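You operate a simulated robot arm through the tools that you are given. There is no shell and no other tool.

You are at the controls of a simulated robot arm. One attempt, no reset.

## Task
Find the leaker: press the blue and pink capsules on the paper pads.
Fine: one capsule a pad, blue plate down for a good three seconds and up again; the leaker goes in the red tub, the other in the green tray.

The check looks at the end state, three seconds after you hand in, the way a careful person would. Anything else that was tipped, shoved, dropped, spilled or broken makes it a failure.

## Robot
A 6-joint arm with a two-finger gripper, fixed in place. Base frame: the origin is on the floor under the middle of its stand, x ahead of it, y to its left, z up; the work surface is at about z = 0.86. Lengths are in m, angles in rad, forces in N, time in s.
It reaches about 1.417 m from its shoulder. Its first joint turns from -2.897 to 2.897 rad. Payload 3.43 kg.
The TCP is the grasp point between the finger pads, 0.02 m short of the fingertips. In the tool frame z runs along the fingers and y along their closing line. The gripper opens to 0.19 m; its body begins 0.248 m behind the TCP.
Orientation is told as [roll, pitch, yaw] about the base's x, y, z axes, in that order, counted from this pose: with the fingers straight down and closing along the base's y, the tool's x points along the base's -x, its y along +y and its z along -z.

## Interface
- The arm moves only by the tool move_arm. Its argument "targets" is a list of rows, each an object (a shift or turn left out is 0, a gripper value left out holds the last) with "slide": the shift along the base's x, y, z in units of 500 mm (1.0 is 500 mm), a list of three; "angular": the turn, a rotation vector about the base's x, y, z in units of 60 degrees (1.0 is 60 degrees), a list of three; "gripper": the finger opening in mm, from 0 to 190. In form: [{"slide": [dx, dy, dz], "angular": [ax, ay, az], "gripper": gripper}, ...]. A call has 1 to 20 rows; each row is the pose to reach, as a shift and turn from the pose commanded when the call began. A call with a number of a shift or a turn outside -1 to 1 is refused whole. A row lasts 0.2 s, in which the tool goes at most 0.05 m and 0.15 rad; a call with a longer step from one row to the next is refused whole, and so is a gripper value outside its range. Where a pose cannot be reached the arm comes as near as it can. A force on the tool above 50 N (or 10 N above the force at the start of the call, whichever is more), or a blocked arm, ends the call early, and 0.2 s more pass. The fingers move at their own pace (about 0.153 m/s each) and stop on an object; they squeeze with about 27 N. The grip force told is the motor's: it shows also when the fingers shut on nothing. Time passes only in rows, and 0.2 s behind the last, so rows that repeat a pose let the fingers close. It gives the time, the measured TCP pose, the force on the tool (base axes), the opening and the grip force at its end, in the units of the frame above (readings bear some noise), with the torque about the TCP (base axes, N m) and any sound that the robot's microphone picked up.
- Cameras (640 x 400 px; columns grow to the right, rows downward): "scene" is fixed at [0.2258, -0.4955, 1.4943]; the picture's right is [0.56, -0.83, 0.00], its down [-0.51, -0.34, -0.79] and it looks along [0.65, 0.44, -0.62] (base axes); focal length 341 px, centre (320, 200). "wrist" rides on the gripper at [0.07, -0.008, -0.288] in the tool frame; the picture's right is [0.12, 0.99, 0.00], its down [-0.96, 0.11, -0.25] and it looks along [-0.25, 0.03, 0.97] (tool axes); focal length 261 px, centre (320, 200). There is no depth. A picture from a camera that has moved, and an enlarged one, comes with that camera's place and axes in the base frame and with its lens. The place of the scene camera against the robot may be out by one fixed shift of up to 0.018 m in any direction.
- camera(camera): a new picture of that camera. It takes no simulated time.
- raise_lower(by): moves the trunk up (or, below 0, down) by that many m; the arm rides with it, the base frame stays. It gives what a move gives, with no picture.
- enlarge(camera, box): a new picture of the part [left, top, right, bottom] of that camera's present view, enlarged. It takes no simulated time.
- job_done(): hands the job in; it is judged then, once.

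Nothing tells you positions but the pictures and the camera data. Unless the task says otherwise, let go and move clear before handing in.

The tools are called by a JSON object that holds its "name" and its "arguments". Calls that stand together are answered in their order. move_arm: Moves the arm, as the interface text tells. Its arguments: {"type":"object","properties":{"targets":{"type":"array"}},"required":["targets"]} The other tools are called the same way: raise_lower (by) moves the trunk up or down; camera (camera) takes a picture; enlarge (camera, box) takes an enlarged picture of a part of a camera's view; job_done () hands the job in.

At the start:

```text
time_s: 0.0
eef_pos: [0.5912, 0.1198, 1.2347]
ee_rot: [0.0, 0.0, 0.002]
contact_force: [-0.2, 0.4, 0.6]
ft_torque: [0.03, 0.02, 0.01]
finger_gap: 0.1902
grasp_force: 0.0
trunk travel left (down, up): [-0.375, 0.065]
```

scene: 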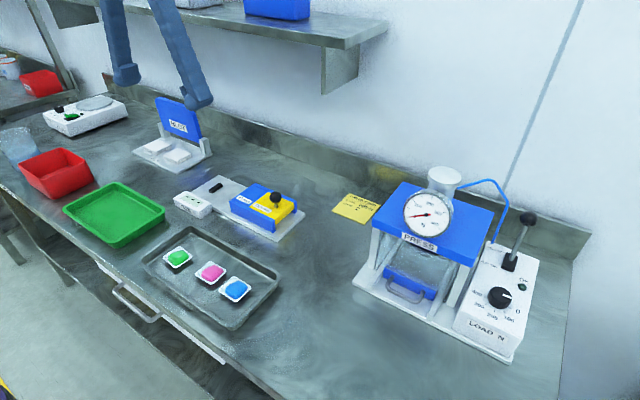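
wrist: 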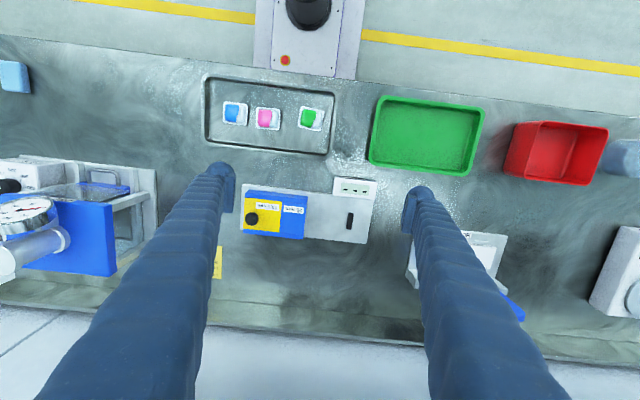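

I see a tray with green, pink and blue capsules, a green tray and red tub to the left, a stand with a blue plate and white pads, a yellow/blue device, and a press on the right. I'll enlarge the pictures to find what is what before moving.

{"name": "enlarge", "arguments": {"camera": "scene", "box": [120, 80, 280, 180]}}

{"name": "enlarge", "arguments": {"camera": "scene", "box": [130, 210, 290, 310]}}

{"name": "enlarge", "arguments": {"camera": "scene", "box": [160, 160, 320, 260]}}

{"name": "enlarge", "arguments": {"camera": "scene", "box": [330, 150, 570, 370]}}

{"name": "enlarge", "arguments": {"camera": "scene", "box": [0, 80, 180, 260]}}

{"name": "enlarge", "arguments": {"camera": "wrist", "box": [190, 60, 350, 160]}}

{"name": "enlarge", "arguments": {"camera": "wrist", "box": [210, 160, 400, 280]}}

{"name": "enlarge", "arguments": {"camera": "wrist", "box": [380, 200, 560, 340]}}

{"name": "enlarge", "arguments": {"camera": "wrist", "box": [0, 140, 180, 300]}}

```text
4.00 times, centred on (200, 130) of scene
camera zoom: at [0.2258, -0.4955, 1.4943], right [0.56, -0.83, 0.0], down [-0.51, -0.34, -0.79], along [0.65, 0.44, -0.62], focal length 1363 px, centre (800, 480)
```

zoom: 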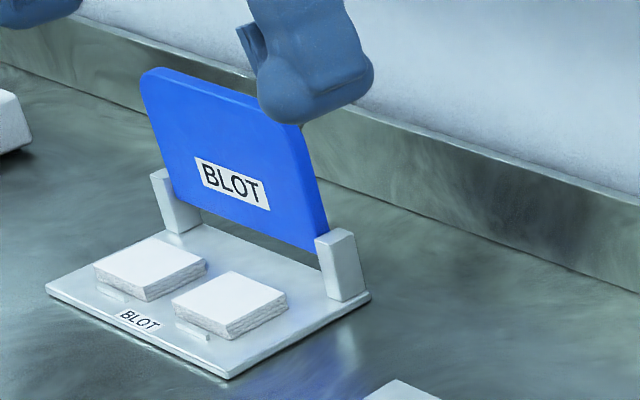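

```text
4.00 times, centred on (210, 260) of scene
camera zoom: at [0.2258, -0.4955, 1.4943], right [0.56, -0.83, 0.0], down [-0.51, -0.34, -0.79], along [0.65, 0.44, -0.62], focal length 1363 px, centre (760, -40)
```

zoom: 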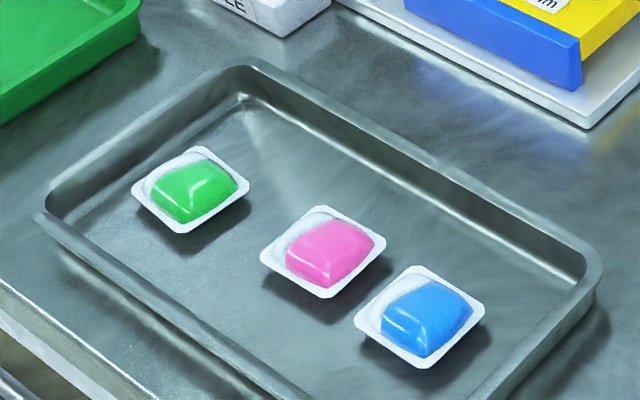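

```text
4.00 times, centred on (240, 210) of scene
camera zoom: at [0.2258, -0.4955, 1.4943], right [0.56, -0.83, 0.0], down [-0.51, -0.34, -0.79], along [0.65, 0.44, -0.62], focal length 1363 px, centre (640, 160)
```

zoom: 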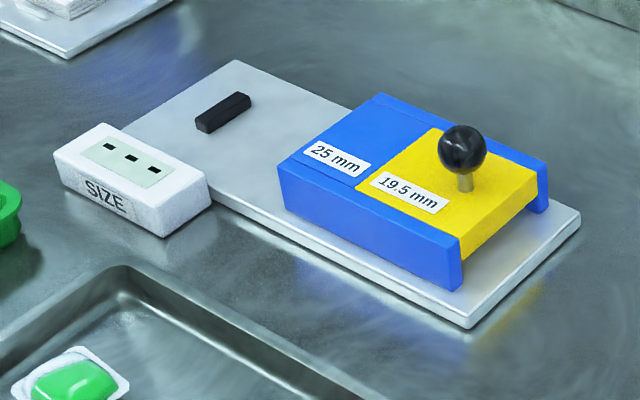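

```text
1.82 times, centred on (450, 260) of scene
camera zoom: at [0.2258, -0.4955, 1.4943], right [0.56, -0.83, 0.0], down [-0.51, -0.34, -0.79], along [0.65, 0.44, -0.62], focal length 620 px, centre (84, 91)
```

zoom: 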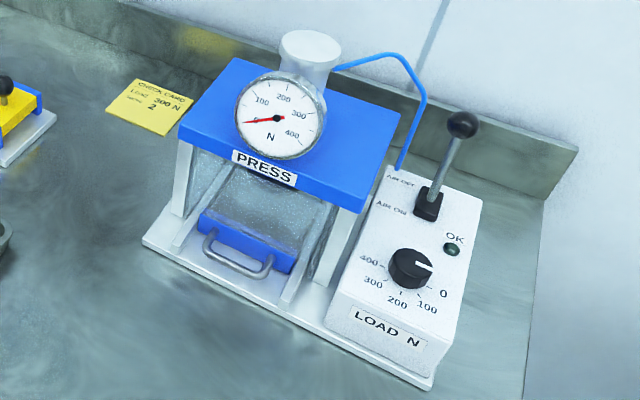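

```text
2.22 times, centred on (90, 170) of scene
camera zoom: at [0.2258, -0.4955, 1.4943], right [0.56, -0.83, 0.0], down [-0.51, -0.34, -0.79], along [0.65, 0.44, -0.62], focal length 757 px, centre (831, 267)
```

zoom: 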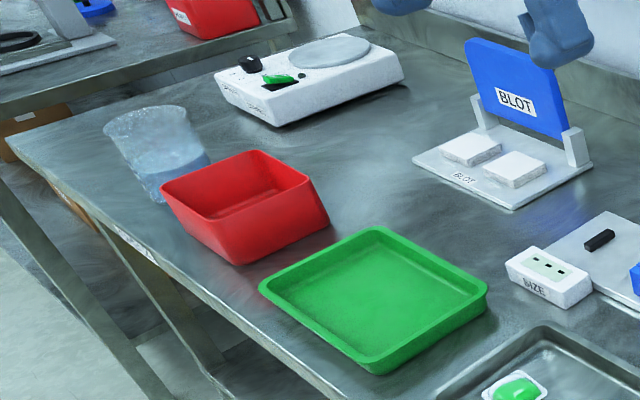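

```text
4.00 times, centred on (270, 110) of wrist
camera zoom: at [0.5201, 0.112, 1.5211], right [-0.12, 0.99, 0.0], down [0.96, 0.12, 0.25], along [0.24, 0.03, -0.97], focal length 1043 px, centre (520, 560)
```

zoom: 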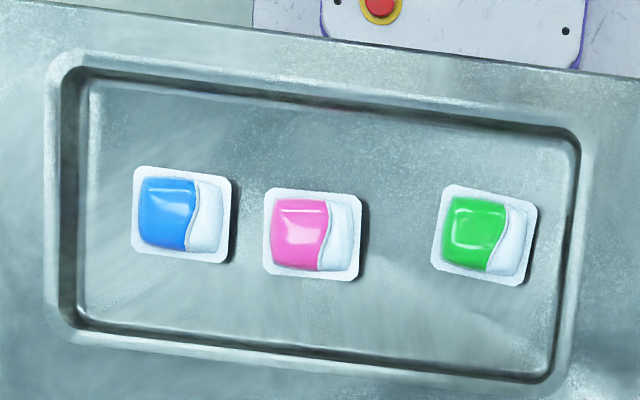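

```text
3.33 times, centred on (305, 220) of wrist
camera zoom: at [0.5201, 0.112, 1.5211], right [-0.12, 0.99, 0.0], down [0.96, 0.12, 0.25], along [0.24, 0.03, -0.97], focal length 869 px, centre (370, 133)
```

zoom: 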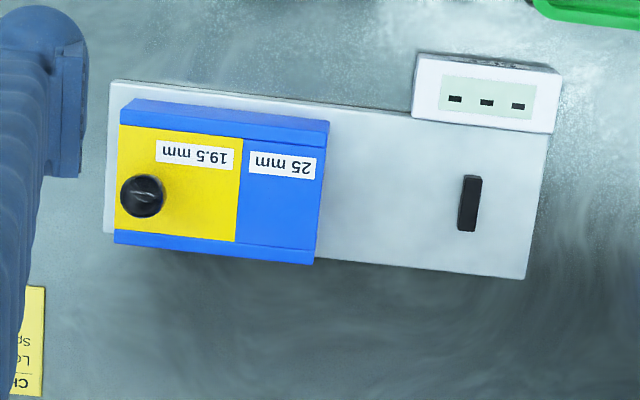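

```text
2.86 times, centred on (470, 270) of wrist
camera zoom: at [0.5201, 0.112, 1.5211], right [-0.12, 0.99, 0.0], down [0.96, 0.12, 0.25], along [0.24, 0.03, -0.97], focal length 745 px, centre (-109, 0)
```

zoom: 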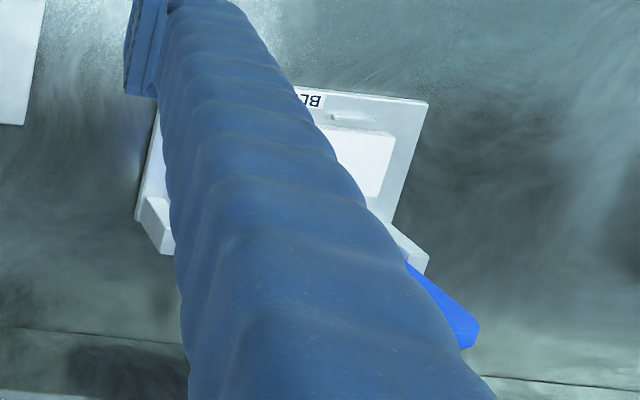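

```text
2.50 times, centred on (90, 220) of wrist
camera zoom: at [0.5201, 0.112, 1.5211], right [-0.12, 0.99, 0.0], down [0.96, 0.12, 0.25], along [0.24, 0.03, -0.97], focal length 652 px, centre (895, 150)
```

zoom: 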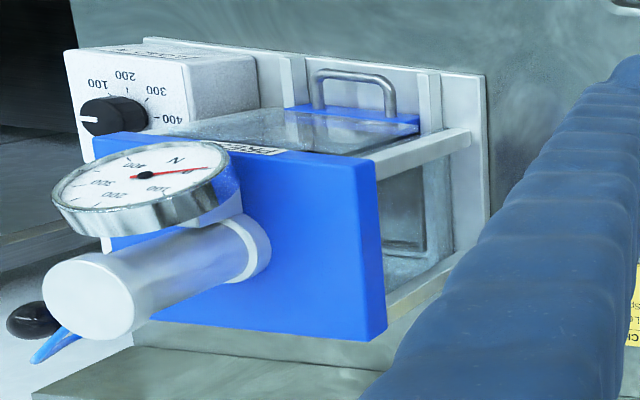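

The blot stand (two white pads, upright hinged blue plate) is near x≈0.79, y≈0.54; the capsules lie in the tray near x≈0.49, with blue at y≈-0.09 and pink at y≈-0.01. A shelf seems to hang over the back of the table, so I move the wrist camera across at height to look at the stand first.

{"name": "move_arm", "arguments": {"targets": [{"slide": [0, 0.08, 0]}, {"slide": [0, 0.16, 0]}, {"slide": [0, 0.24, 0]}, {"slide": [0, 0.32, 0]}, {"slide": [0, 0.4, 0]}, {"slide": [0, 0.48, 0]}, {"slide": [0, 0.56, 0]}, {"slide": [0, 0.64, 0]}, {"slide": [0, 0.72, 0]}, {"slide": [0, 0.8, 0]}, {"slide": [0, 0.83, 0]}]}}

{"name": "camera", "arguments": {"camera": "wrist"}}

{"name": "camera", "arguments": {"camera": "scene"}}

```text
time_s: 2.4
eef_pos: [0.5908, 0.5359, 1.233]
ee_rot: [0.0, -0.001, 0.003]
contact_force: [-0.2, 0.7, -0.1]
ft_torque: [-0.07, -0.03, 0.03]
finger_gap: 0.19
grasp_force: 0.0
trunk travel left (down, up): [-0.375, 0.065]
```

```text
taken
camera wrist: at [0.5202, 0.5278, 1.5211], right [-0.12, 0.99, 0.0], down [0.96, 0.12, 0.25], along [0.24, 0.03, -0.97], focal length 261 px, centre (320, 200)
```

wrist: 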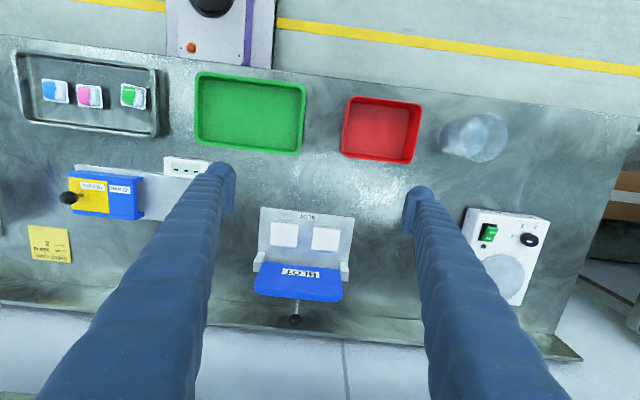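

```text
taken
```

scene: 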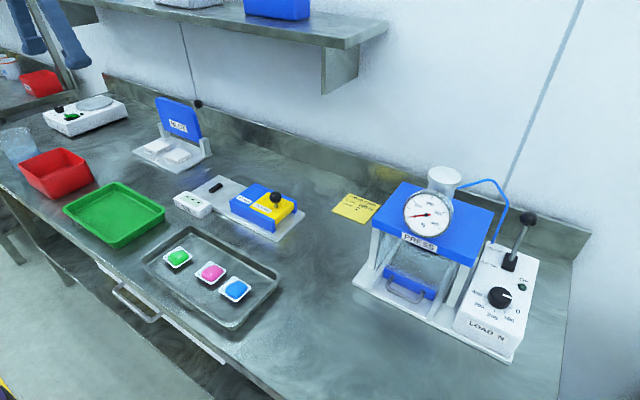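

The blue plate has a dark ball knob on its back face, at the top when the plate lies down. I look closer at the stand, the plate and the knob.

{"name": "enlarge", "arguments": {"camera": "wrist", "box": [235, 195, 395, 335]}}

{"name": "enlarge", "arguments": {"camera": "scene", "box": [120, 80, 240, 190]}}

{"name": "enlarge", "arguments": {"camera": "scene", "box": [100, 0, 420, 130]}}

{"name": "enlarge", "arguments": {"camera": "wrist", "box": [180, 60, 520, 180]}}

```text
2.86 times, centred on (315, 265) of wrist
camera zoom: at [0.5202, 0.5278, 1.5211], right [-0.12, 0.99, 0.0], down [0.96, 0.12, 0.25], along [0.24, 0.03, -0.97], focal length 745 px, centre (334, 14)
```

zoom: 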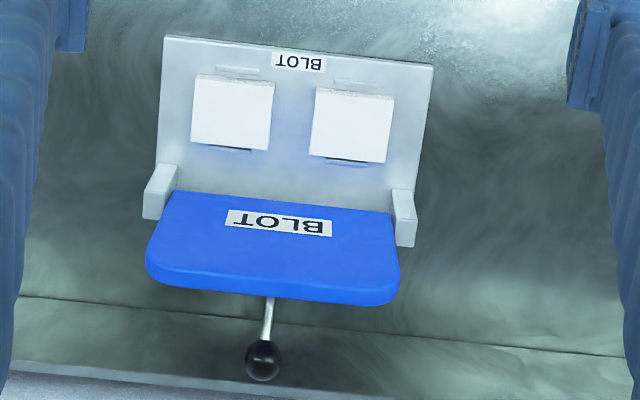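

```text
3.64 times, centred on (180, 135) of scene
camera zoom: at [0.2258, -0.4955, 1.4943], right [0.56, -0.83, 0.0], down [-0.51, -0.34, -0.79], along [0.65, 0.44, -0.62], focal length 1239 px, centre (829, 436)
```

zoom: 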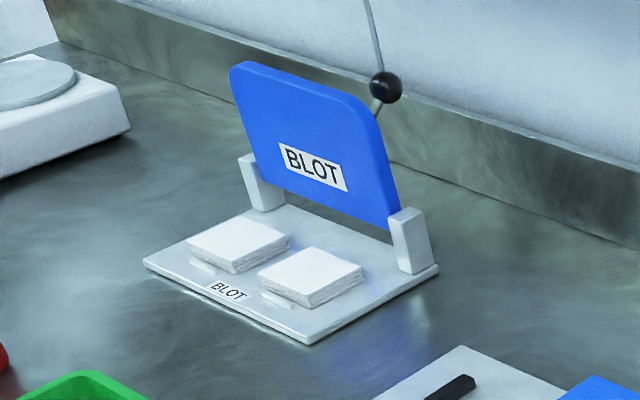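

```text
2.00 times, centred on (260, 65) of scene
camera zoom: at [0.2258, -0.4955, 1.4943], right [0.56, -0.83, 0.0], down [-0.51, -0.34, -0.79], along [0.65, 0.44, -0.62], focal length 681 px, centre (440, 470)
```

zoom: 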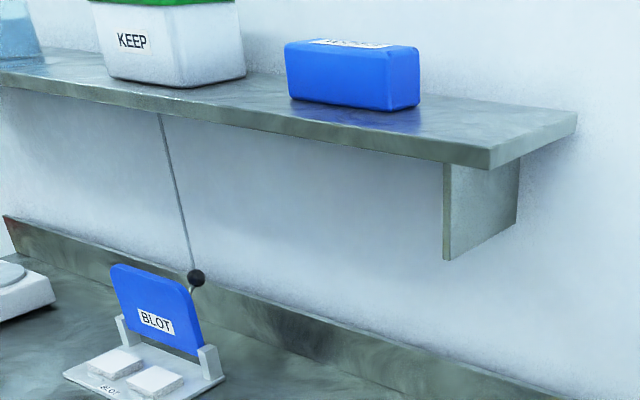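

```text
1.88 times, centred on (350, 120) of wrist
camera zoom: at [0.5202, 0.5278, 1.5211], right [-0.12, 0.99, 0.0], down [0.96, 0.12, 0.25], along [0.24, 0.03, -0.97], focal length 491 px, centre (264, 351)
```

zoom: 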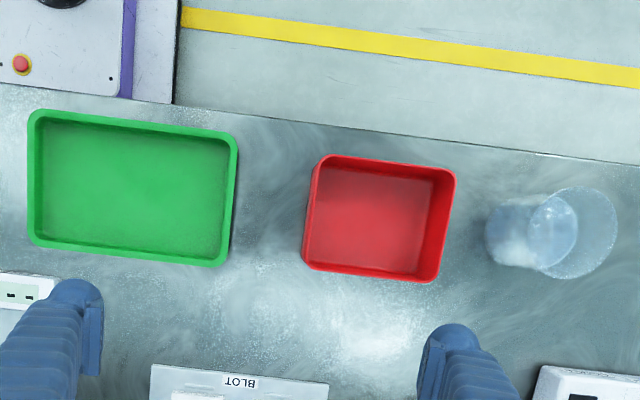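

The stand lies square to the base: front edge at x≈0.723, pads at (0.782, 0.467) and (0.783, 0.577), the hinge near x≈0.85, and the ball knob near (0.952, 0.520, 1.0). That is under the shelf, so I need the shelf's place; I tilt the wrist forward here to look at the shelf and plate.

{"name": "move_arm", "arguments": {"targets": [{"angular": [0, -0.13, 0]}, {"angular": [0, -0.26, 0]}, {"angular": [0, -0.39, 0]}, {"angular": [0, -0.52, 0]}, {"angular": [0, -0.65, 0]}, {"angular": [0, -0.78, 0]}, {"angular": [0, -0.9, 0]}, {"angular": [0, -1.0, 0]}]}}

{"name": "camera", "arguments": {"camera": "wrist"}}

{"name": "camera", "arguments": {"camera": "scene"}}

```text
time_s: 4.2
eef_pos: [0.5911, 0.5377, 1.2355]
ee_rot: [0.001, -1.048, 0.0]
contact_force: [0.7, 0.3, -0.3]
ft_torque: [-0.05, -0.08, -0.05]
finger_gap: 0.1899
grasp_force: 0.1
trunk travel left (down, up): [-0.375, 0.065]
```

```text
taken
camera wrist: at [0.3055, 0.5283, 1.3176], right [-0.06, 0.99, -0.1], down [0.26, 0.12, 0.96], along [0.96, 0.03, -0.27], focal length 261 px, centre (320, 200)
```

wrist: 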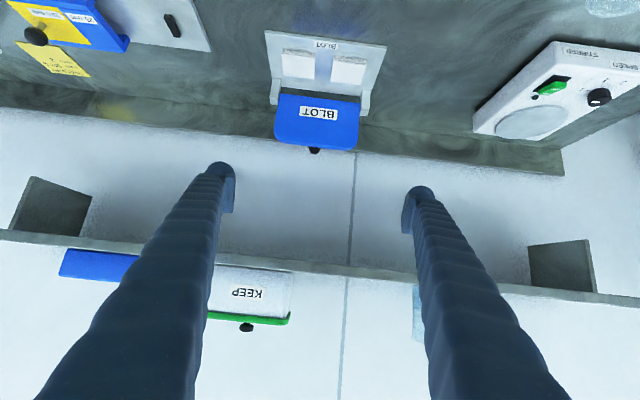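

```text
taken
```

scene: 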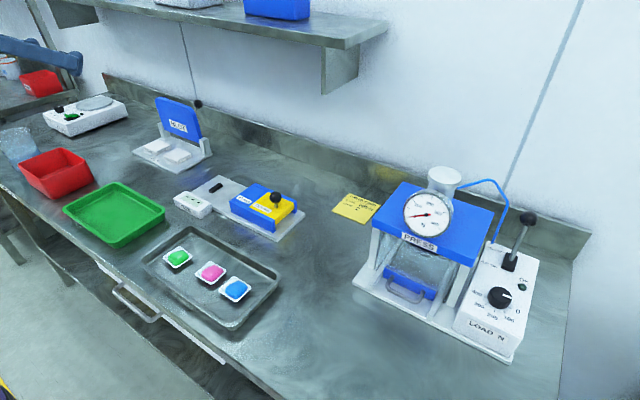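

The shelf's front lower edge comes out near x≈0.86, z≈1.31 and the wall near x≈1.04. I enlarge this view of plate, knob and fingers to fix the plate's top edge.

{"name": "enlarge", "arguments": {"camera": "wrist", "box": [250, 20, 410, 170]}}

{"name": "enlarge", "arguments": {"camera": "wrist", "box": [180, 140, 460, 320]}}

{"name": "enlarge", "arguments": {"camera": "scene", "box": [130, 85, 220, 175]}}

```text
2.67 times, centred on (330, 95) of wrist
camera zoom: at [0.3055, 0.5283, 1.3176], right [-0.06, 0.99, -0.1], down [0.26, 0.12, 0.96], along [0.96, 0.03, -0.27], focal length 695 px, centre (293, 480)
```

zoom: 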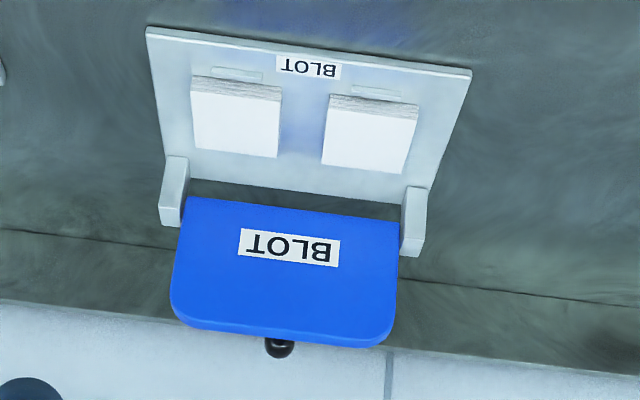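

```text
2.22 times, centred on (320, 230) of wrist
camera zoom: at [0.3055, 0.5283, 1.3176], right [-0.06, 0.99, -0.1], down [0.26, 0.12, 0.96], along [0.96, 0.03, -0.27], focal length 579 px, centre (320, 133)
```

zoom: 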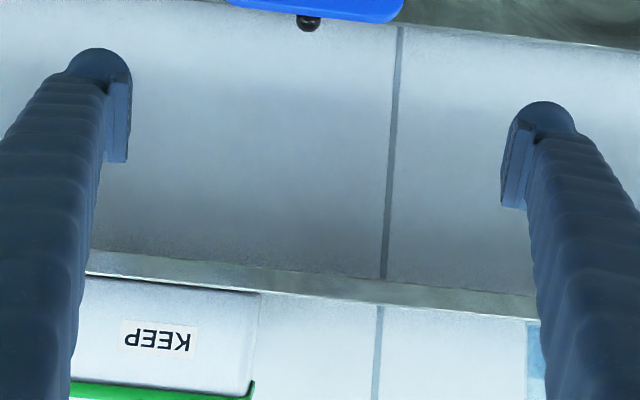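

```text
4.44 times, centred on (175, 130) of scene
camera zoom: at [0.2258, -0.4955, 1.4943], right [0.56, -0.83, 0.0], down [-0.51, -0.34, -0.79], along [0.65, 0.44, -0.62], focal length 1514 px, centre (964, 511)
```

zoom: 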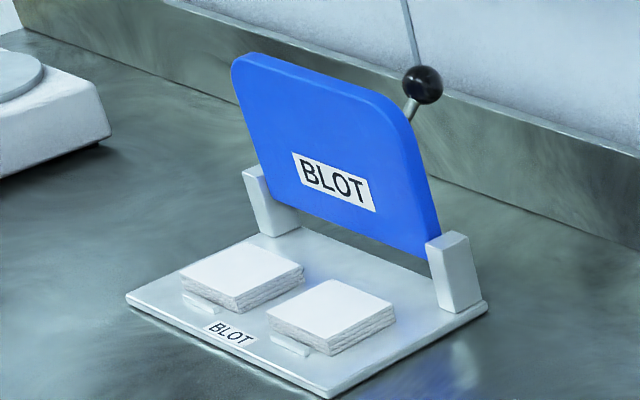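

Knob fixed by three views at about (0.950, 0.520, 1.0), plate top edge near (0.86, z 1.026), hinge near (0.86, z 0.90). Capsules come first: I bring the gripper over the capsule tray with a 15° tilt and look closer.

{"name": "move_arm", "arguments": {"targets": [{"slide": [-0.017, -0.09, -0.018], "angular": [0, 0.07, 0]}, {"slide": [-0.034, -0.18, -0.036], "angular": [0, 0.14, 0]}, {"slide": [-0.051, -0.27, -0.054], "angular": [0, 0.21, 0]}, {"slide": [-0.068, -0.36, -0.072], "angular": [0, 0.28, 0]}, {"slide": [-0.085, -0.45, -0.09], "angular": [0, 0.35, 0]}, {"slide": [-0.102, -0.54, -0.108], "angular": [0, 0.42, 0]}, {"slide": [-0.119, -0.63, -0.126], "angular": [0, 0.49, 0]}, {"slide": [-0.136, -0.72, -0.144], "angular": [0, 0.56, 0]}, {"slide": [-0.153, -0.81, -0.162], "angular": [0, 0.63, 0]}, {"slide": [-0.17, -0.9, -0.18], "angular": [0, 0.7, 0]}, {"slide": [-0.187, -0.98, -0.198], "angular": [0, 0.75, 0]}]}}

{"name": "move_arm", "arguments": {"targets": [{"angular": [0, 0, -0.13]}, {"angular": [0, 0, -0.26]}, {"angular": [0, 0, -0.39]}, {"angular": [0, 0, -0.52]}, {"angular": [0, 0, -0.65]}, {"angular": [0, 0, -0.78]}, {"angular": [0, 0, -0.9]}, {"angular": [0, 0, -1.0]}]}}

{"name": "move_arm", "arguments": {"targets": [{"angular": [0, 0, -0.13]}, {"angular": [0, 0, -0.26]}, {"angular": [0, 0, -0.39]}, {"angular": [0, 0, -0.5]}]}}

{"name": "camera", "arguments": {"camera": "wrist"}}

{"name": "camera", "arguments": {"camera": "scene"}}

```text
time_s: 6.6
eef_pos: [0.5103, 0.0391, 1.1393]
ee_rot: [0.015, -0.274, -0.108]
contact_force: [-1.4, 0.1, 0.7]
ft_torque: [-0.05, -0.15, 0.04]
finger_gap: 0.1898
grasp_force: 0.0
out of reach, approached as far as the arm can: row 7, 8, 9, 10, 11
trunk travel left (down, up): [-0.375, 0.065]
```

```text
time_s: 8.4
eef_pos: [0.5037, 0.0464, 1.137]
ee_rot: [-0.002, -0.263, -1.048]
contact_force: [0.6, -0.3, -0.1]
ft_torque: [0.01, -0.02, -0.01]
finger_gap: 0.1899
grasp_force: 0.1
trunk travel left (down, up): [-0.375, 0.065]
```

```text
time_s: 9.4
eef_pos: [0.5036, 0.047, 1.1369]
ee_rot: [-0.002, -0.263, -1.573]
contact_force: [-0.5, 0.4, -0.3]
ft_torque: [-0.02, 0.0, 0.0]
finger_gap: 0.19
grasp_force: 0.1
trunk travel left (down, up): [-0.375, 0.065]
```

```text
taken
camera wrist: at [0.4935, 0.1887, 1.3962], right [0.99, 0.11, -0.03], down [0.12, -0.87, 0.49], along [0.03, -0.49, -0.87], focal length 261 px, centre (320, 200)
```

wrist: 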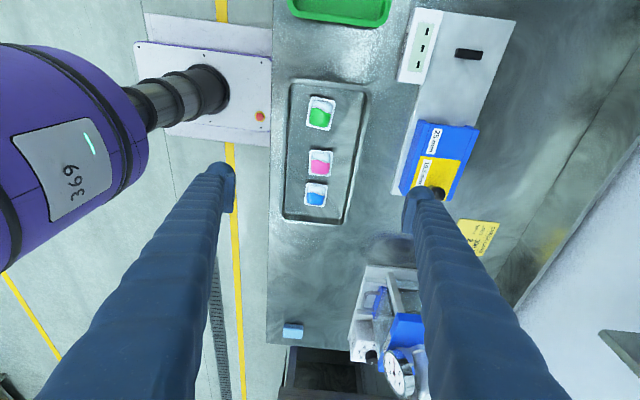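

```text
taken
```

scene: 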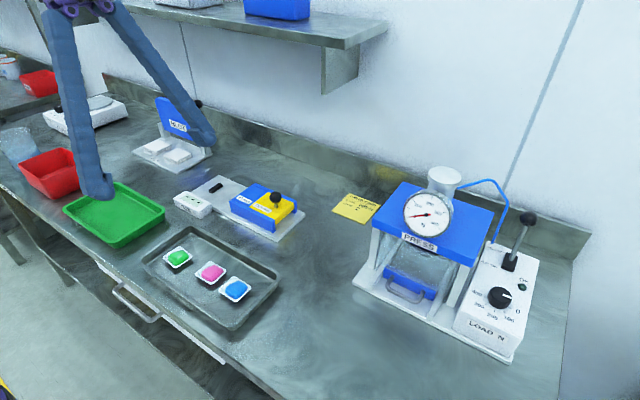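

The gripper is now yawed -90° with a 15° tilt, fingers closing along x, and the tray is in view between the fingers. I enlarge to measure the capsules and the finger thickness.

{"name": "enlarge", "arguments": {"camera": "wrist", "box": [270, 75, 380, 230]}}

{"name": "enlarge", "arguments": {"camera": "scene", "box": [20, 0, 220, 220]}}

{"name": "enlarge", "arguments": {"camera": "scene", "box": [150, 230, 270, 310]}}

```text
2.58 times, centred on (325, 152) of wrist
camera zoom: at [0.4935, 0.1887, 1.3962], right [0.99, 0.11, -0.03], down [0.12, -0.87, 0.49], along [0.03, -0.49, -0.87], focal length 673 px, centre (307, 323)
```

zoom: 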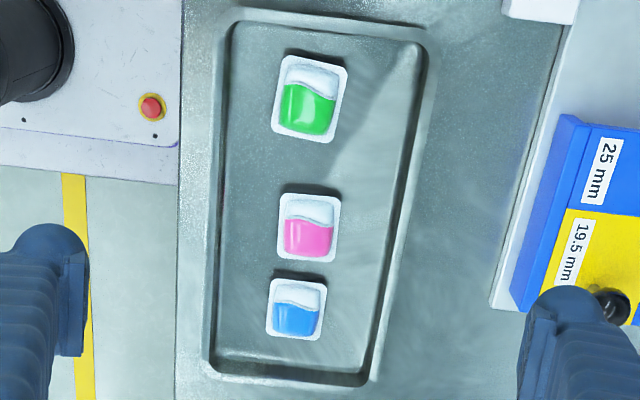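

```text
1.82 times, centred on (120, 110) of scene
camera zoom: at [0.2258, -0.4955, 1.4943], right [0.56, -0.83, 0.0], down [-0.51, -0.34, -0.79], along [0.65, 0.44, -0.62], focal length 620 px, centre (684, 364)
```

zoom: 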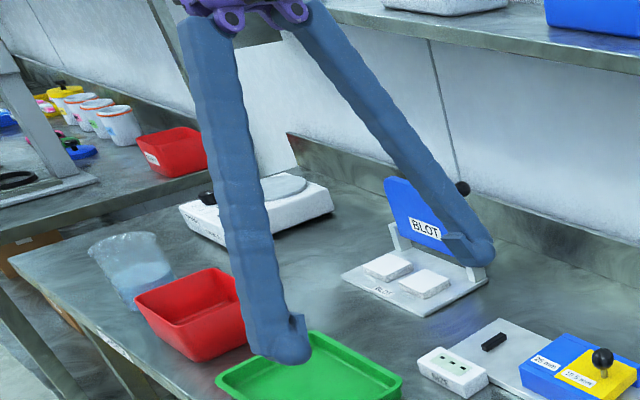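

```text
5.00 times, centred on (210, 270) of scene
camera zoom: at [0.2258, -0.4955, 1.4943], right [0.56, -0.83, 0.0], down [-0.51, -0.34, -0.79], along [0.65, 0.44, -0.62], focal length 1704 px, centre (870, -150)
```

zoom: 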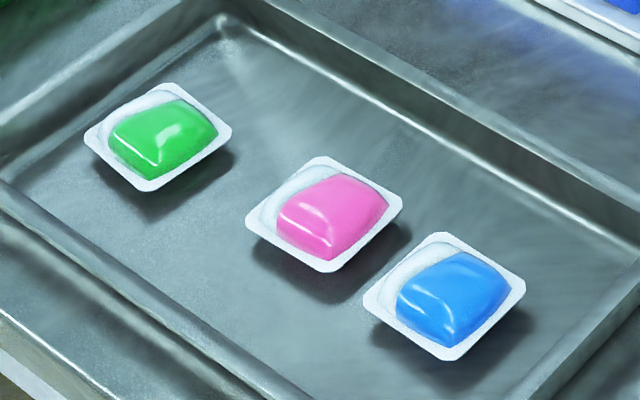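

Flanges measure about 0.050 (x) by 0.058 (y), and the fingers look thick, so I check the tip shape and the tray's side clearance before going down.

{"name": "enlarge", "arguments": {"camera": "wrist", "box": [180, 140, 260, 240]}}

{"name": "enlarge", "arguments": {"camera": "wrist", "box": [390, 160, 480, 250]}}

{"name": "enlarge", "arguments": {"camera": "wrist", "box": [275, 140, 375, 230]}}

{"name": "enlarge", "arguments": {"camera": "scene", "box": [80, 130, 240, 230]}}

```text
4.00 times, centred on (220, 190) of wrist
camera zoom: at [0.4935, 0.1887, 1.3962], right [0.99, 0.11, -0.03], down [0.12, -0.87, 0.49], along [0.03, -0.49, -0.87], focal length 1043 px, centre (720, 240)
```

zoom: 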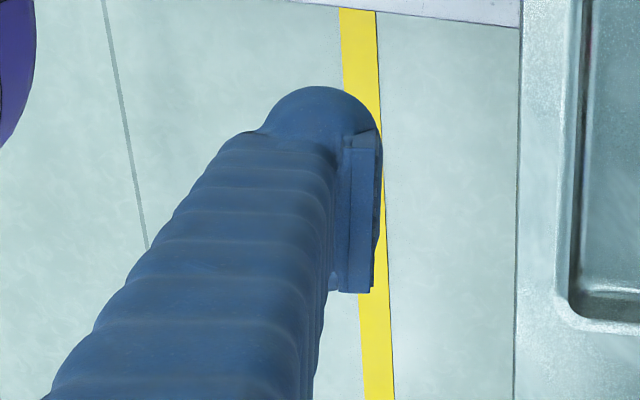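

```text
4.44 times, centred on (435, 205) of wrist
camera zoom: at [0.4935, 0.1887, 1.3962], right [0.99, 0.11, -0.03], down [0.12, -0.87, 0.49], along [0.03, -0.49, -0.87], focal length 1158 px, centre (-191, 178)
```

zoom: 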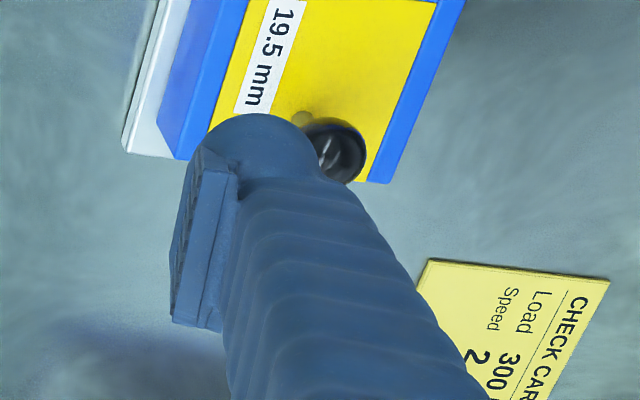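

```text
4.44 times, centred on (325, 185) of wrist
camera zoom: at [0.4935, 0.1887, 1.3962], right [0.99, 0.11, -0.03], down [0.12, -0.87, 0.49], along [0.03, -0.49, -0.87], focal length 1158 px, centre (298, 267)
```

zoom: 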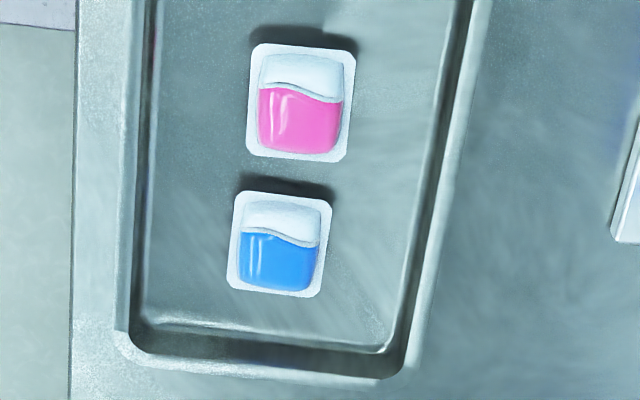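

```text
4.00 times, centred on (160, 180) of scene
camera zoom: at [0.2258, -0.4955, 1.4943], right [0.56, -0.83, 0.0], down [-0.51, -0.34, -0.79], along [0.65, 0.44, -0.62], focal length 1363 px, centre (960, 280)
```

zoom: 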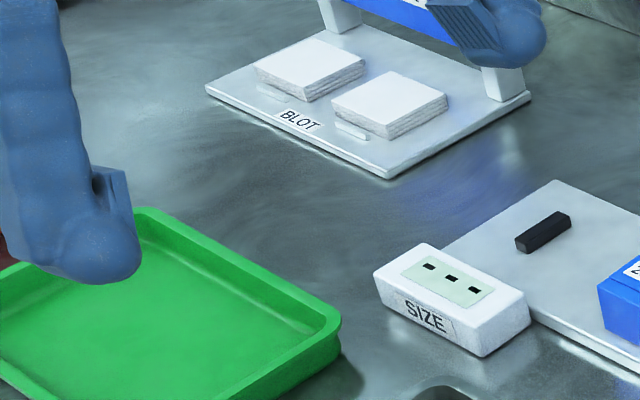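

Capsule blue is near (0.500, -0.090) with about 0.067 m of tray floor on each x side, enough for the fingers at 60 mm opening. I move above blue, narrow the fingers and check the centring.

{"name": "move_arm", "arguments": {"targets": [{"slide": [-0.001, -0.055, -0.055], "gripper": 60}, {"slide": [-0.002, -0.11, -0.11], "gripper": 60}, {"slide": [-0.004, -0.165, -0.165], "gripper": 60}, {"slide": [-0.006, -0.22, -0.22], "gripper": 60}, {"slide": [-0.008, -0.274, -0.274], "gripper": 60}, {"slide": [-0.008, -0.274, -0.274], "gripper": 60}]}}

{"name": "camera", "arguments": {"camera": "wrist"}}

{"name": "camera", "arguments": {"camera": "scene"}}

```text
time_s: 10.8
eef_pos: [0.4979, -0.0926, 1.0005]
ee_rot: [-0.001, -0.262, -1.571]
contact_force: [-0.2, -0.5, 0.1]
ft_torque: [0.03, -0.04, 0.03]
finger_gap: 0.0598
grasp_force: 0.1
trunk travel left (down, up): [-0.375, 0.065]
```

```text
taken
camera wrist: at [0.4883, 0.0507, 1.2599], right [0.99, 0.12, -0.03], down [0.12, -0.87, 0.49], along [0.03, -0.49, -0.87], focal length 261 px, centre (320, 200)
```

wrist: 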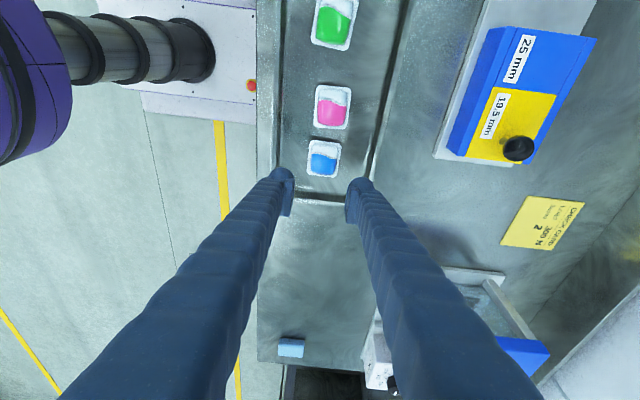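

```text
taken
```

scene: 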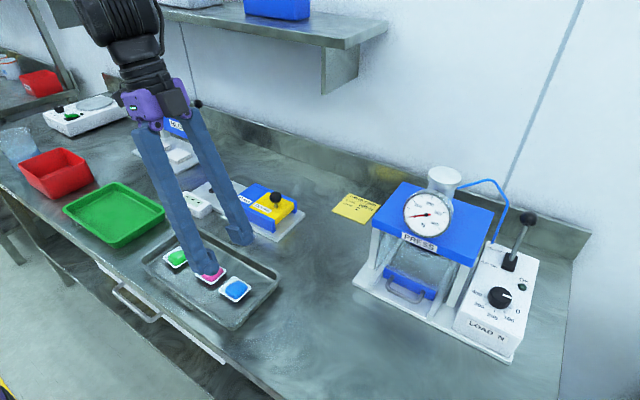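

Blue's centre now works out at about (0.498, -0.092), nearly under the TCP. I enlarge to refine it before descending.

{"name": "enlarge", "arguments": {"camera": "wrist", "box": [270, 70, 390, 220]}}

{"name": "enlarge", "arguments": {"camera": "scene", "box": [100, 0, 300, 320]}}

```text
2.67 times, centred on (330, 145) of wrist
camera zoom: at [0.4883, 0.0507, 1.2599], right [0.99, 0.12, -0.03], down [0.12, -0.87, 0.49], along [0.03, -0.49, -0.87], focal length 695 px, centre (293, 347)
```

zoom: 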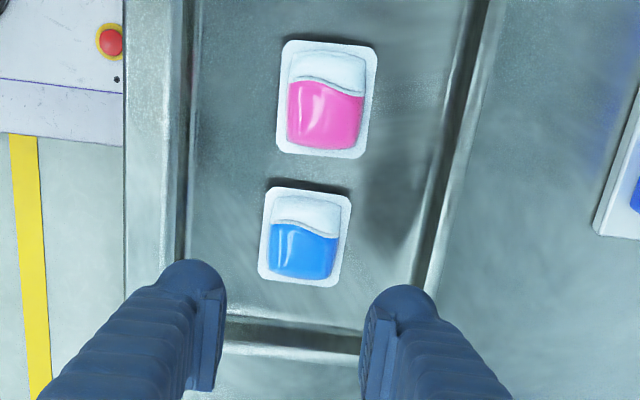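

```text
1.25 times, centred on (200, 160) of scene
camera zoom: at [0.2258, -0.4955, 1.4943], right [0.56, -0.83, 0.0], down [-0.51, -0.34, -0.79], along [0.65, 0.44, -0.62], focal length 426 px, centre (470, 250)
```

zoom: 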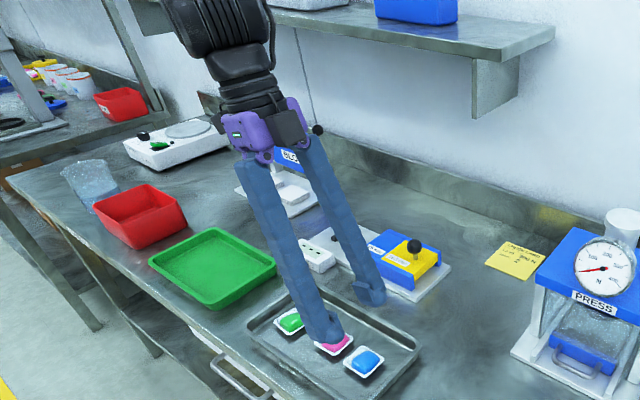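

The centre is at (0.4995, -0.0926), so the TCP needs only +1.5 mm in x. I descend in stages, watching the force.

{"name": "move_arm", "arguments": {"targets": [{"slide": [0.003, 0, -0.05]}, {"slide": [0.003, 0, -0.1]}, {"slide": [0.003, 0, -0.14]}, {"slide": [0.003, 0, -0.16]}, {"slide": [0.003, 0, -0.16]}]}}

{"name": "camera", "arguments": {"camera": "wrist"}}

{"name": "enlarge", "arguments": {"camera": "scene", "box": [150, 220, 290, 320]}}

```text
time_s: 12.0
eef_pos: [0.5136, -0.0898, 0.932]
ee_rot: [-0.02, -0.258, -1.568]
contact_force: [0.5, 0.8, 0.2]
ft_torque: [-0.04, -0.04, 0.02]
finger_gap: 0.0598
grasp_force: 0.1
out of reach, approached as far as the arm can: row 2, 3, 4, 5
trunk travel left (down, up): [-0.375, 0.065]
```

```text
taken
camera wrist: at [0.5097, 0.0507, 1.1919], right [0.99, 0.11, -0.05], down [0.12, -0.87, 0.48], along [0.01, -0.49, -0.87], focal length 261 px, centre (320, 200)
```

wrist: 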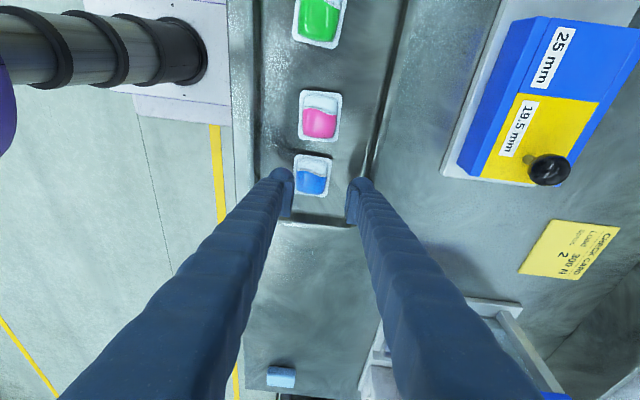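

```text
4.00 times, centred on (220, 270) of scene
camera zoom: at [0.2258, -0.4955, 1.4943], right [0.56, -0.83, 0.0], down [-0.51, -0.34, -0.79], along [0.65, 0.44, -0.62], focal length 1363 px, centre (720, -80)
```

zoom: 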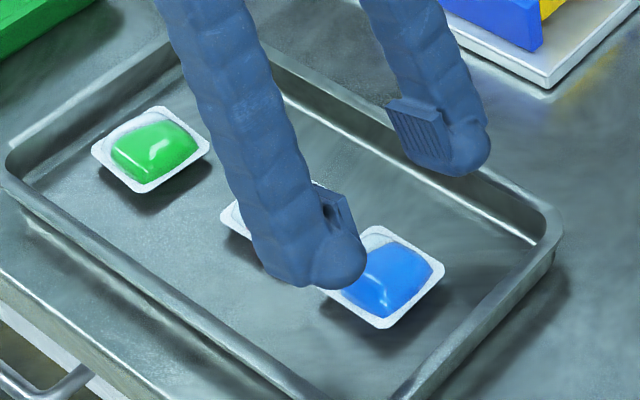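

The arm is too close to its shoulder at this height, so it drifted in x. Lowering the trunk carries a reachable arm shape straight down, so I go back up first, then lower the trunk.

{"name": "move_arm", "arguments": {"targets": [{"slide": [0, 0, 0.08]}, {"slide": [0, 0, 0.16]}, {"slide": [0, 0, 0.24]}, {"slide": [0, 0, 0.32]}, {"slide": [0, 0, 0.4]}, {"slide": [0, 0, 0.4]}]}}

{"name": "raise_lower", "arguments": {"by": -0.15}}

{"name": "camera", "arguments": {"camera": "wrist"}}

{"name": "camera", "arguments": {"camera": "scene"}}

```text
time_s: 13.4
eef_pos: [0.5149, -0.0893, 1.1318]
ee_rot: [-0.003, -0.262, -1.569]
contact_force: [-0.6, 0.6, 0.6]
ft_torque: [0.02, 0.08, -0.03]
finger_gap: 0.0599
grasp_force: 0.1
trunk travel left (down, up): [-0.375, 0.065]
```

```text
time_s: 15.2
eef_pos: [0.5137, -0.0898, 0.983]
ee_rot: [0.0, -0.264, -1.569]
contact_force: [-0.3, -0.7, -0.3]
ft_torque: [-0.02, -0.02, -0.03]
finger_gap: 0.0601
grasp_force: 0.0
trunk travel left (down, up): [-0.225, 0.215]
```

```text
taken
camera wrist: at [0.5049, 0.0527, 1.2424], right [0.99, 0.12, -0.03], down [0.12, -0.87, 0.49], along [0.03, -0.49, -0.87], focal length 261 px, centre (320, 200)
```

wrist: 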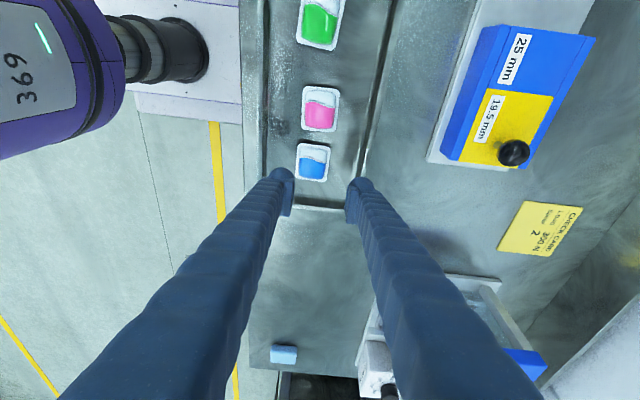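

```text
taken
```

scene: 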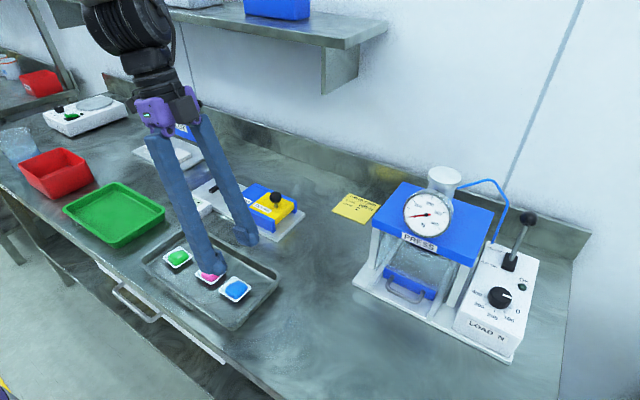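

The trunk is down 0.15 m and the TCP is at (0.514, -0.090, 0.983). I line up over blue and descend to about z 0.93 to check again.

{"name": "move_arm", "arguments": {"targets": [{"slide": [-0.0284, -0.0056, 0]}, {"slide": [-0.0284, -0.0056, -0.05]}, {"slide": [-0.0284, -0.0056, -0.1]}, {"slide": [-0.0284, -0.0056, -0.1]}]}}

{"name": "enlarge", "arguments": {"camera": "wrist", "box": [260, 90, 380, 240]}}

{"name": "enlarge", "arguments": {"camera": "scene", "box": [150, 220, 290, 320]}}

```text
time_s: 16.1
eef_pos: [0.5005, -0.092, 0.9324]
ee_rot: [0.0, -0.262, -1.567]
contact_force: [0.1, 0.0, -0.4]
ft_torque: [-0.03, -0.02, 0.03]
finger_gap: 0.0599
grasp_force: 0.1
trunk travel left (down, up): [-0.225, 0.215]
```

```text
2.67 times, centred on (320, 165) of wrist
camera zoom: at [0.4907, 0.0504, 1.1925], right [0.99, 0.12, -0.03], down [0.12, -0.87, 0.49], along [0.03, -0.49, -0.87], focal length 695 px, centre (320, 293)
```

zoom: 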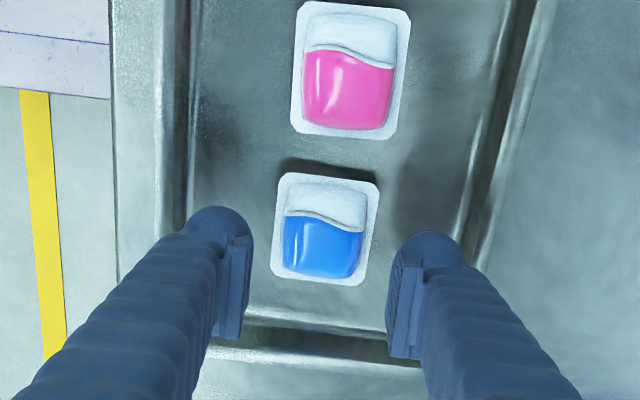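

```text
4.00 times, centred on (220, 270) of scene
camera zoom: at [0.2258, -0.4955, 1.4943], right [0.56, -0.83, 0.0], down [-0.51, -0.34, -0.79], along [0.65, 0.44, -0.62], focal length 1363 px, centre (720, -80)
```

zoom: 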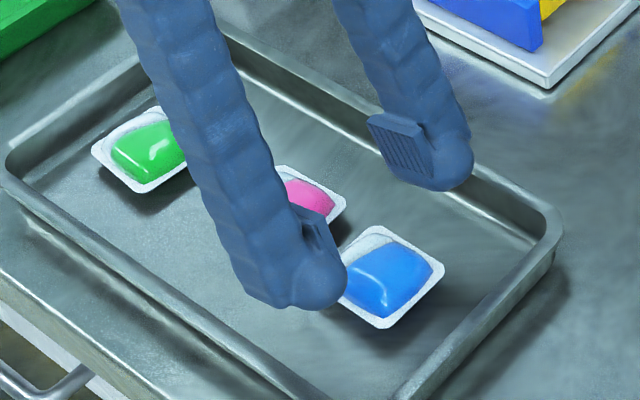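

Centring holds at (0.4993, -0.093). Continue down to about z 0.892 in small steps.

{"name": "move_arm", "arguments": {"targets": [{"slide": [-0.002, -0.002, -0.03]}, {"slide": [-0.002, -0.002, -0.055]}, {"slide": [-0.002, -0.002, -0.07]}, {"slide": [-0.002, -0.002, -0.078]}, {"slide": [-0.002, -0.002, -0.078]}]}}

{"name": "enlarge", "arguments": {"camera": "wrist", "box": [260, 90, 380, 240]}}

{"name": "enlarge", "arguments": {"camera": "scene", "box": [170, 230, 290, 320]}}

```text
time_s: 17.4
eef_pos: [0.4997, -0.093, 0.8935]
ee_rot: [0.001, -0.261, -1.569]
contact_force: [0.1, 0.4, 0.4]
ft_torque: [-0.01, -0.04, -0.01]
finger_gap: 0.06
grasp_force: 0.1
trunk travel left (down, up): [-0.225, 0.215]
```

```text
2.67 times, centred on (320, 165) of wrist
camera zoom: at [0.49, 0.0489, 1.1531], right [0.99, 0.12, -0.03], down [0.12, -0.87, 0.49], along [0.03, -0.49, -0.87], focal length 695 px, centre (320, 293)
```

zoom: 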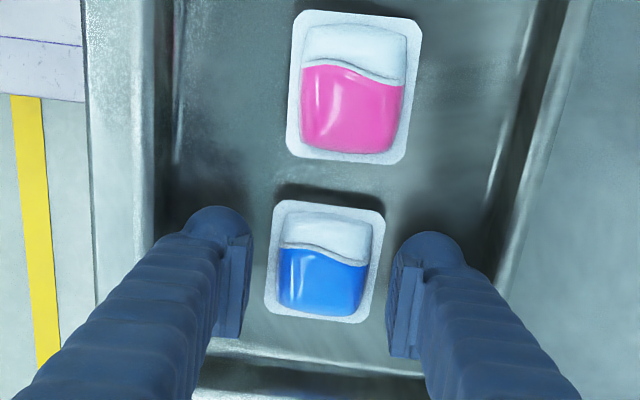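

```text
4.44 times, centred on (230, 275) of scene
camera zoom: at [0.2258, -0.4955, 1.4943], right [0.56, -0.83, 0.0], down [-0.51, -0.34, -0.79], along [0.65, 0.44, -0.62], focal length 1514 px, centre (720, -133)
```

zoom: 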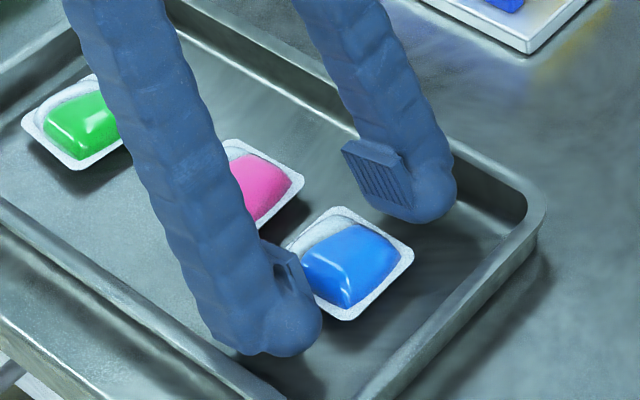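

No contact yet and the fingers straddle the flange evenly. I go down a few more mm so the pads cover the flange.

{"name": "move_arm", "arguments": {"targets": [{"slide": [0, 0, -0.006]}, {"slide": [0, 0, -0.01]}, {"slide": [0, 0, -0.01]}]}}

{"name": "enlarge", "arguments": {"camera": "scene", "box": [190, 240, 270, 310]}}

```text
time_s: 18.1
eef_pos: [0.4994, -0.0936, 0.8886]
ee_rot: [0.0, -0.262, -1.569]
contact_force: [0.2, 0.5, -0.1]
ft_torque: [-0.01, -0.01, 0.0]
finger_gap: 0.06
grasp_force: 0.1
trunk travel left (down, up): [-0.225, 0.215]
```

```text
5.71 times, centred on (230, 275) of scene
camera zoom: at [0.2258, -0.4955, 1.4943], right [0.56, -0.83, 0.0], down [-0.51, -0.34, -0.79], along [0.65, 0.44, -0.62], focal length 1947 px, centre (834, -229)
```

zoom: 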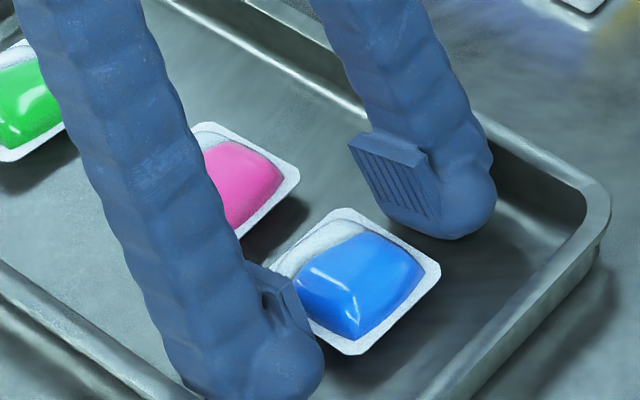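

Still free; the pads' lower edges are close to flange height. I drop 3 mm more and then close on the flange.

{"name": "move_arm", "arguments": {"targets": [{"slide": [0, 0, -0.004]}, {"slide": [0, 0, -0.006]}, {"slide": [0, 0, -0.006]}]}}

{"name": "move_arm", "arguments": {"targets": [{"gripper": 52}, {"gripper": 44}, {"gripper": 38}, {"gripper": 38}, {"gripper": 38}]}}

{"name": "enlarge", "arguments": {"camera": "scene", "box": [190, 240, 270, 310]}}

{"name": "enlarge", "arguments": {"camera": "wrist", "box": [260, 90, 380, 240]}}

```text
time_s: 18.9
eef_pos: [0.4988, -0.0931, 0.8875]
ee_rot: [0.001, -0.262, -1.568]
contact_force: [2.1, -0.2, 11.3]
ft_torque: [0.08, -0.05, -0.1]
finger_gap: 0.0597
grasp_force: 0.0
trunk travel left (down, up): [-0.225, 0.215]
```

```text
time_s: 20.1
eef_pos: [0.4991, -0.0942, 0.8872]
ee_rot: [0.002, -0.262, -1.57]
contact_force: [0.0, -2.1, 27.5]
ft_torque: [0.16, 0.04, -0.01]
finger_gap: 0.0407
grasp_force: 27.0
trunk travel left (down, up): [-0.225, 0.215]
```

```text
5.71 times, centred on (230, 275) of scene
camera zoom: at [0.2258, -0.4955, 1.4943], right [0.56, -0.83, 0.0], down [-0.51, -0.34, -0.79], along [0.65, 0.44, -0.62], focal length 1947 px, centre (834, -229)
```

zoom: 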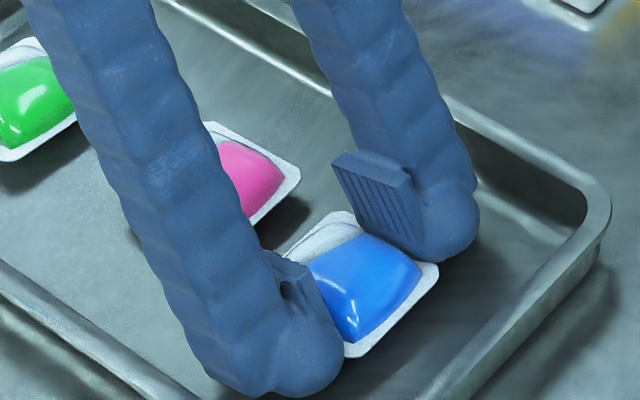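

```text
2.67 times, centred on (320, 165) of wrist
camera zoom: at [0.4888, 0.049, 1.1458], right [0.99, 0.12, -0.03], down [0.12, -0.86, 0.49], along [0.03, -0.49, -0.87], focal length 695 px, centre (320, 293)
```

zoom: 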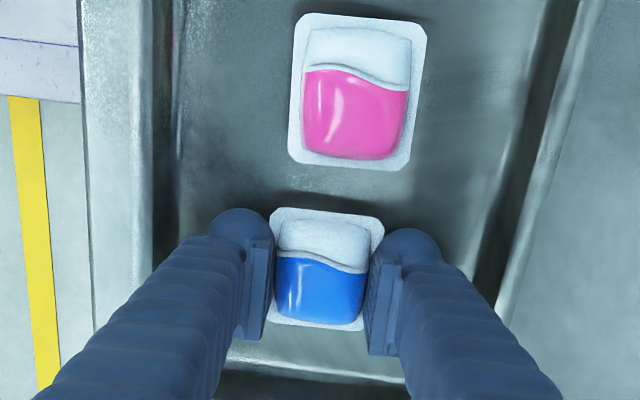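

The tips touched down at TCP z≈0.8875 and the fingers stopped at 40.7 mm, which fits a hold on the pod body above the flange. I lift slightly to relieve the downward force and see whether the capsule comes up.

{"name": "move_arm", "arguments": {"targets": [{"slide": [0, 0, 0.006]}, {"slide": [0, 0, 0.014]}, {"slide": [0, 0, 0.03]}, {"slide": [0, 0, 0.06]}, {"slide": [0, 0, 0.06]}]}}

{"name": "enlarge", "arguments": {"camera": "scene", "box": [180, 220, 280, 310]}}

{"name": "enlarge", "arguments": {"camera": "wrist", "box": [260, 90, 380, 240]}}

```text
time_s: 21.4
eef_pos: [0.4989, -0.0925, 0.9159]
ee_rot: [-0.002, -0.262, -1.568]
contact_force: [-0.4, -0.7, 0.4]
ft_torque: [-0.02, 0.01, -0.03]
finger_gap: 0.0402
grasp_force: 26.7
trunk travel left (down, up): [-0.225, 0.215]
```

```text
4.44 times, centred on (230, 265) of scene
camera zoom: at [0.2258, -0.4955, 1.4943], right [0.56, -0.83, 0.0], down [-0.51, -0.34, -0.79], along [0.65, 0.44, -0.62], focal length 1514 px, centre (720, -89)
```

zoom: 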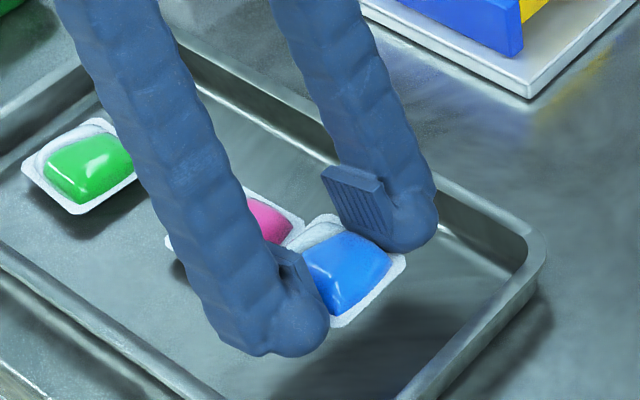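

```text
2.67 times, centred on (320, 165) of wrist
camera zoom: at [0.4902, 0.0493, 1.1745], right [0.99, 0.12, -0.03], down [0.12, -0.87, 0.49], along [0.03, -0.49, -0.87], focal length 695 px, centre (320, 293)
```

zoom: 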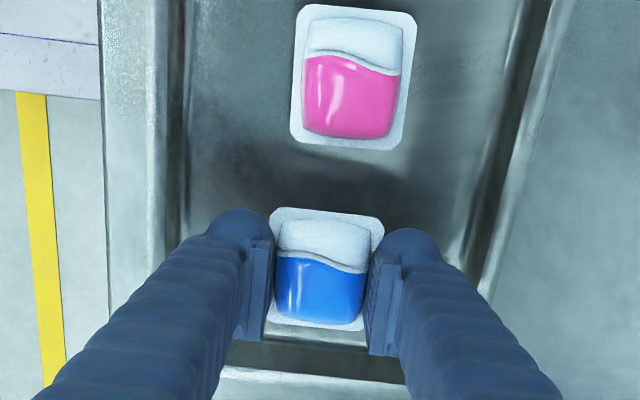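

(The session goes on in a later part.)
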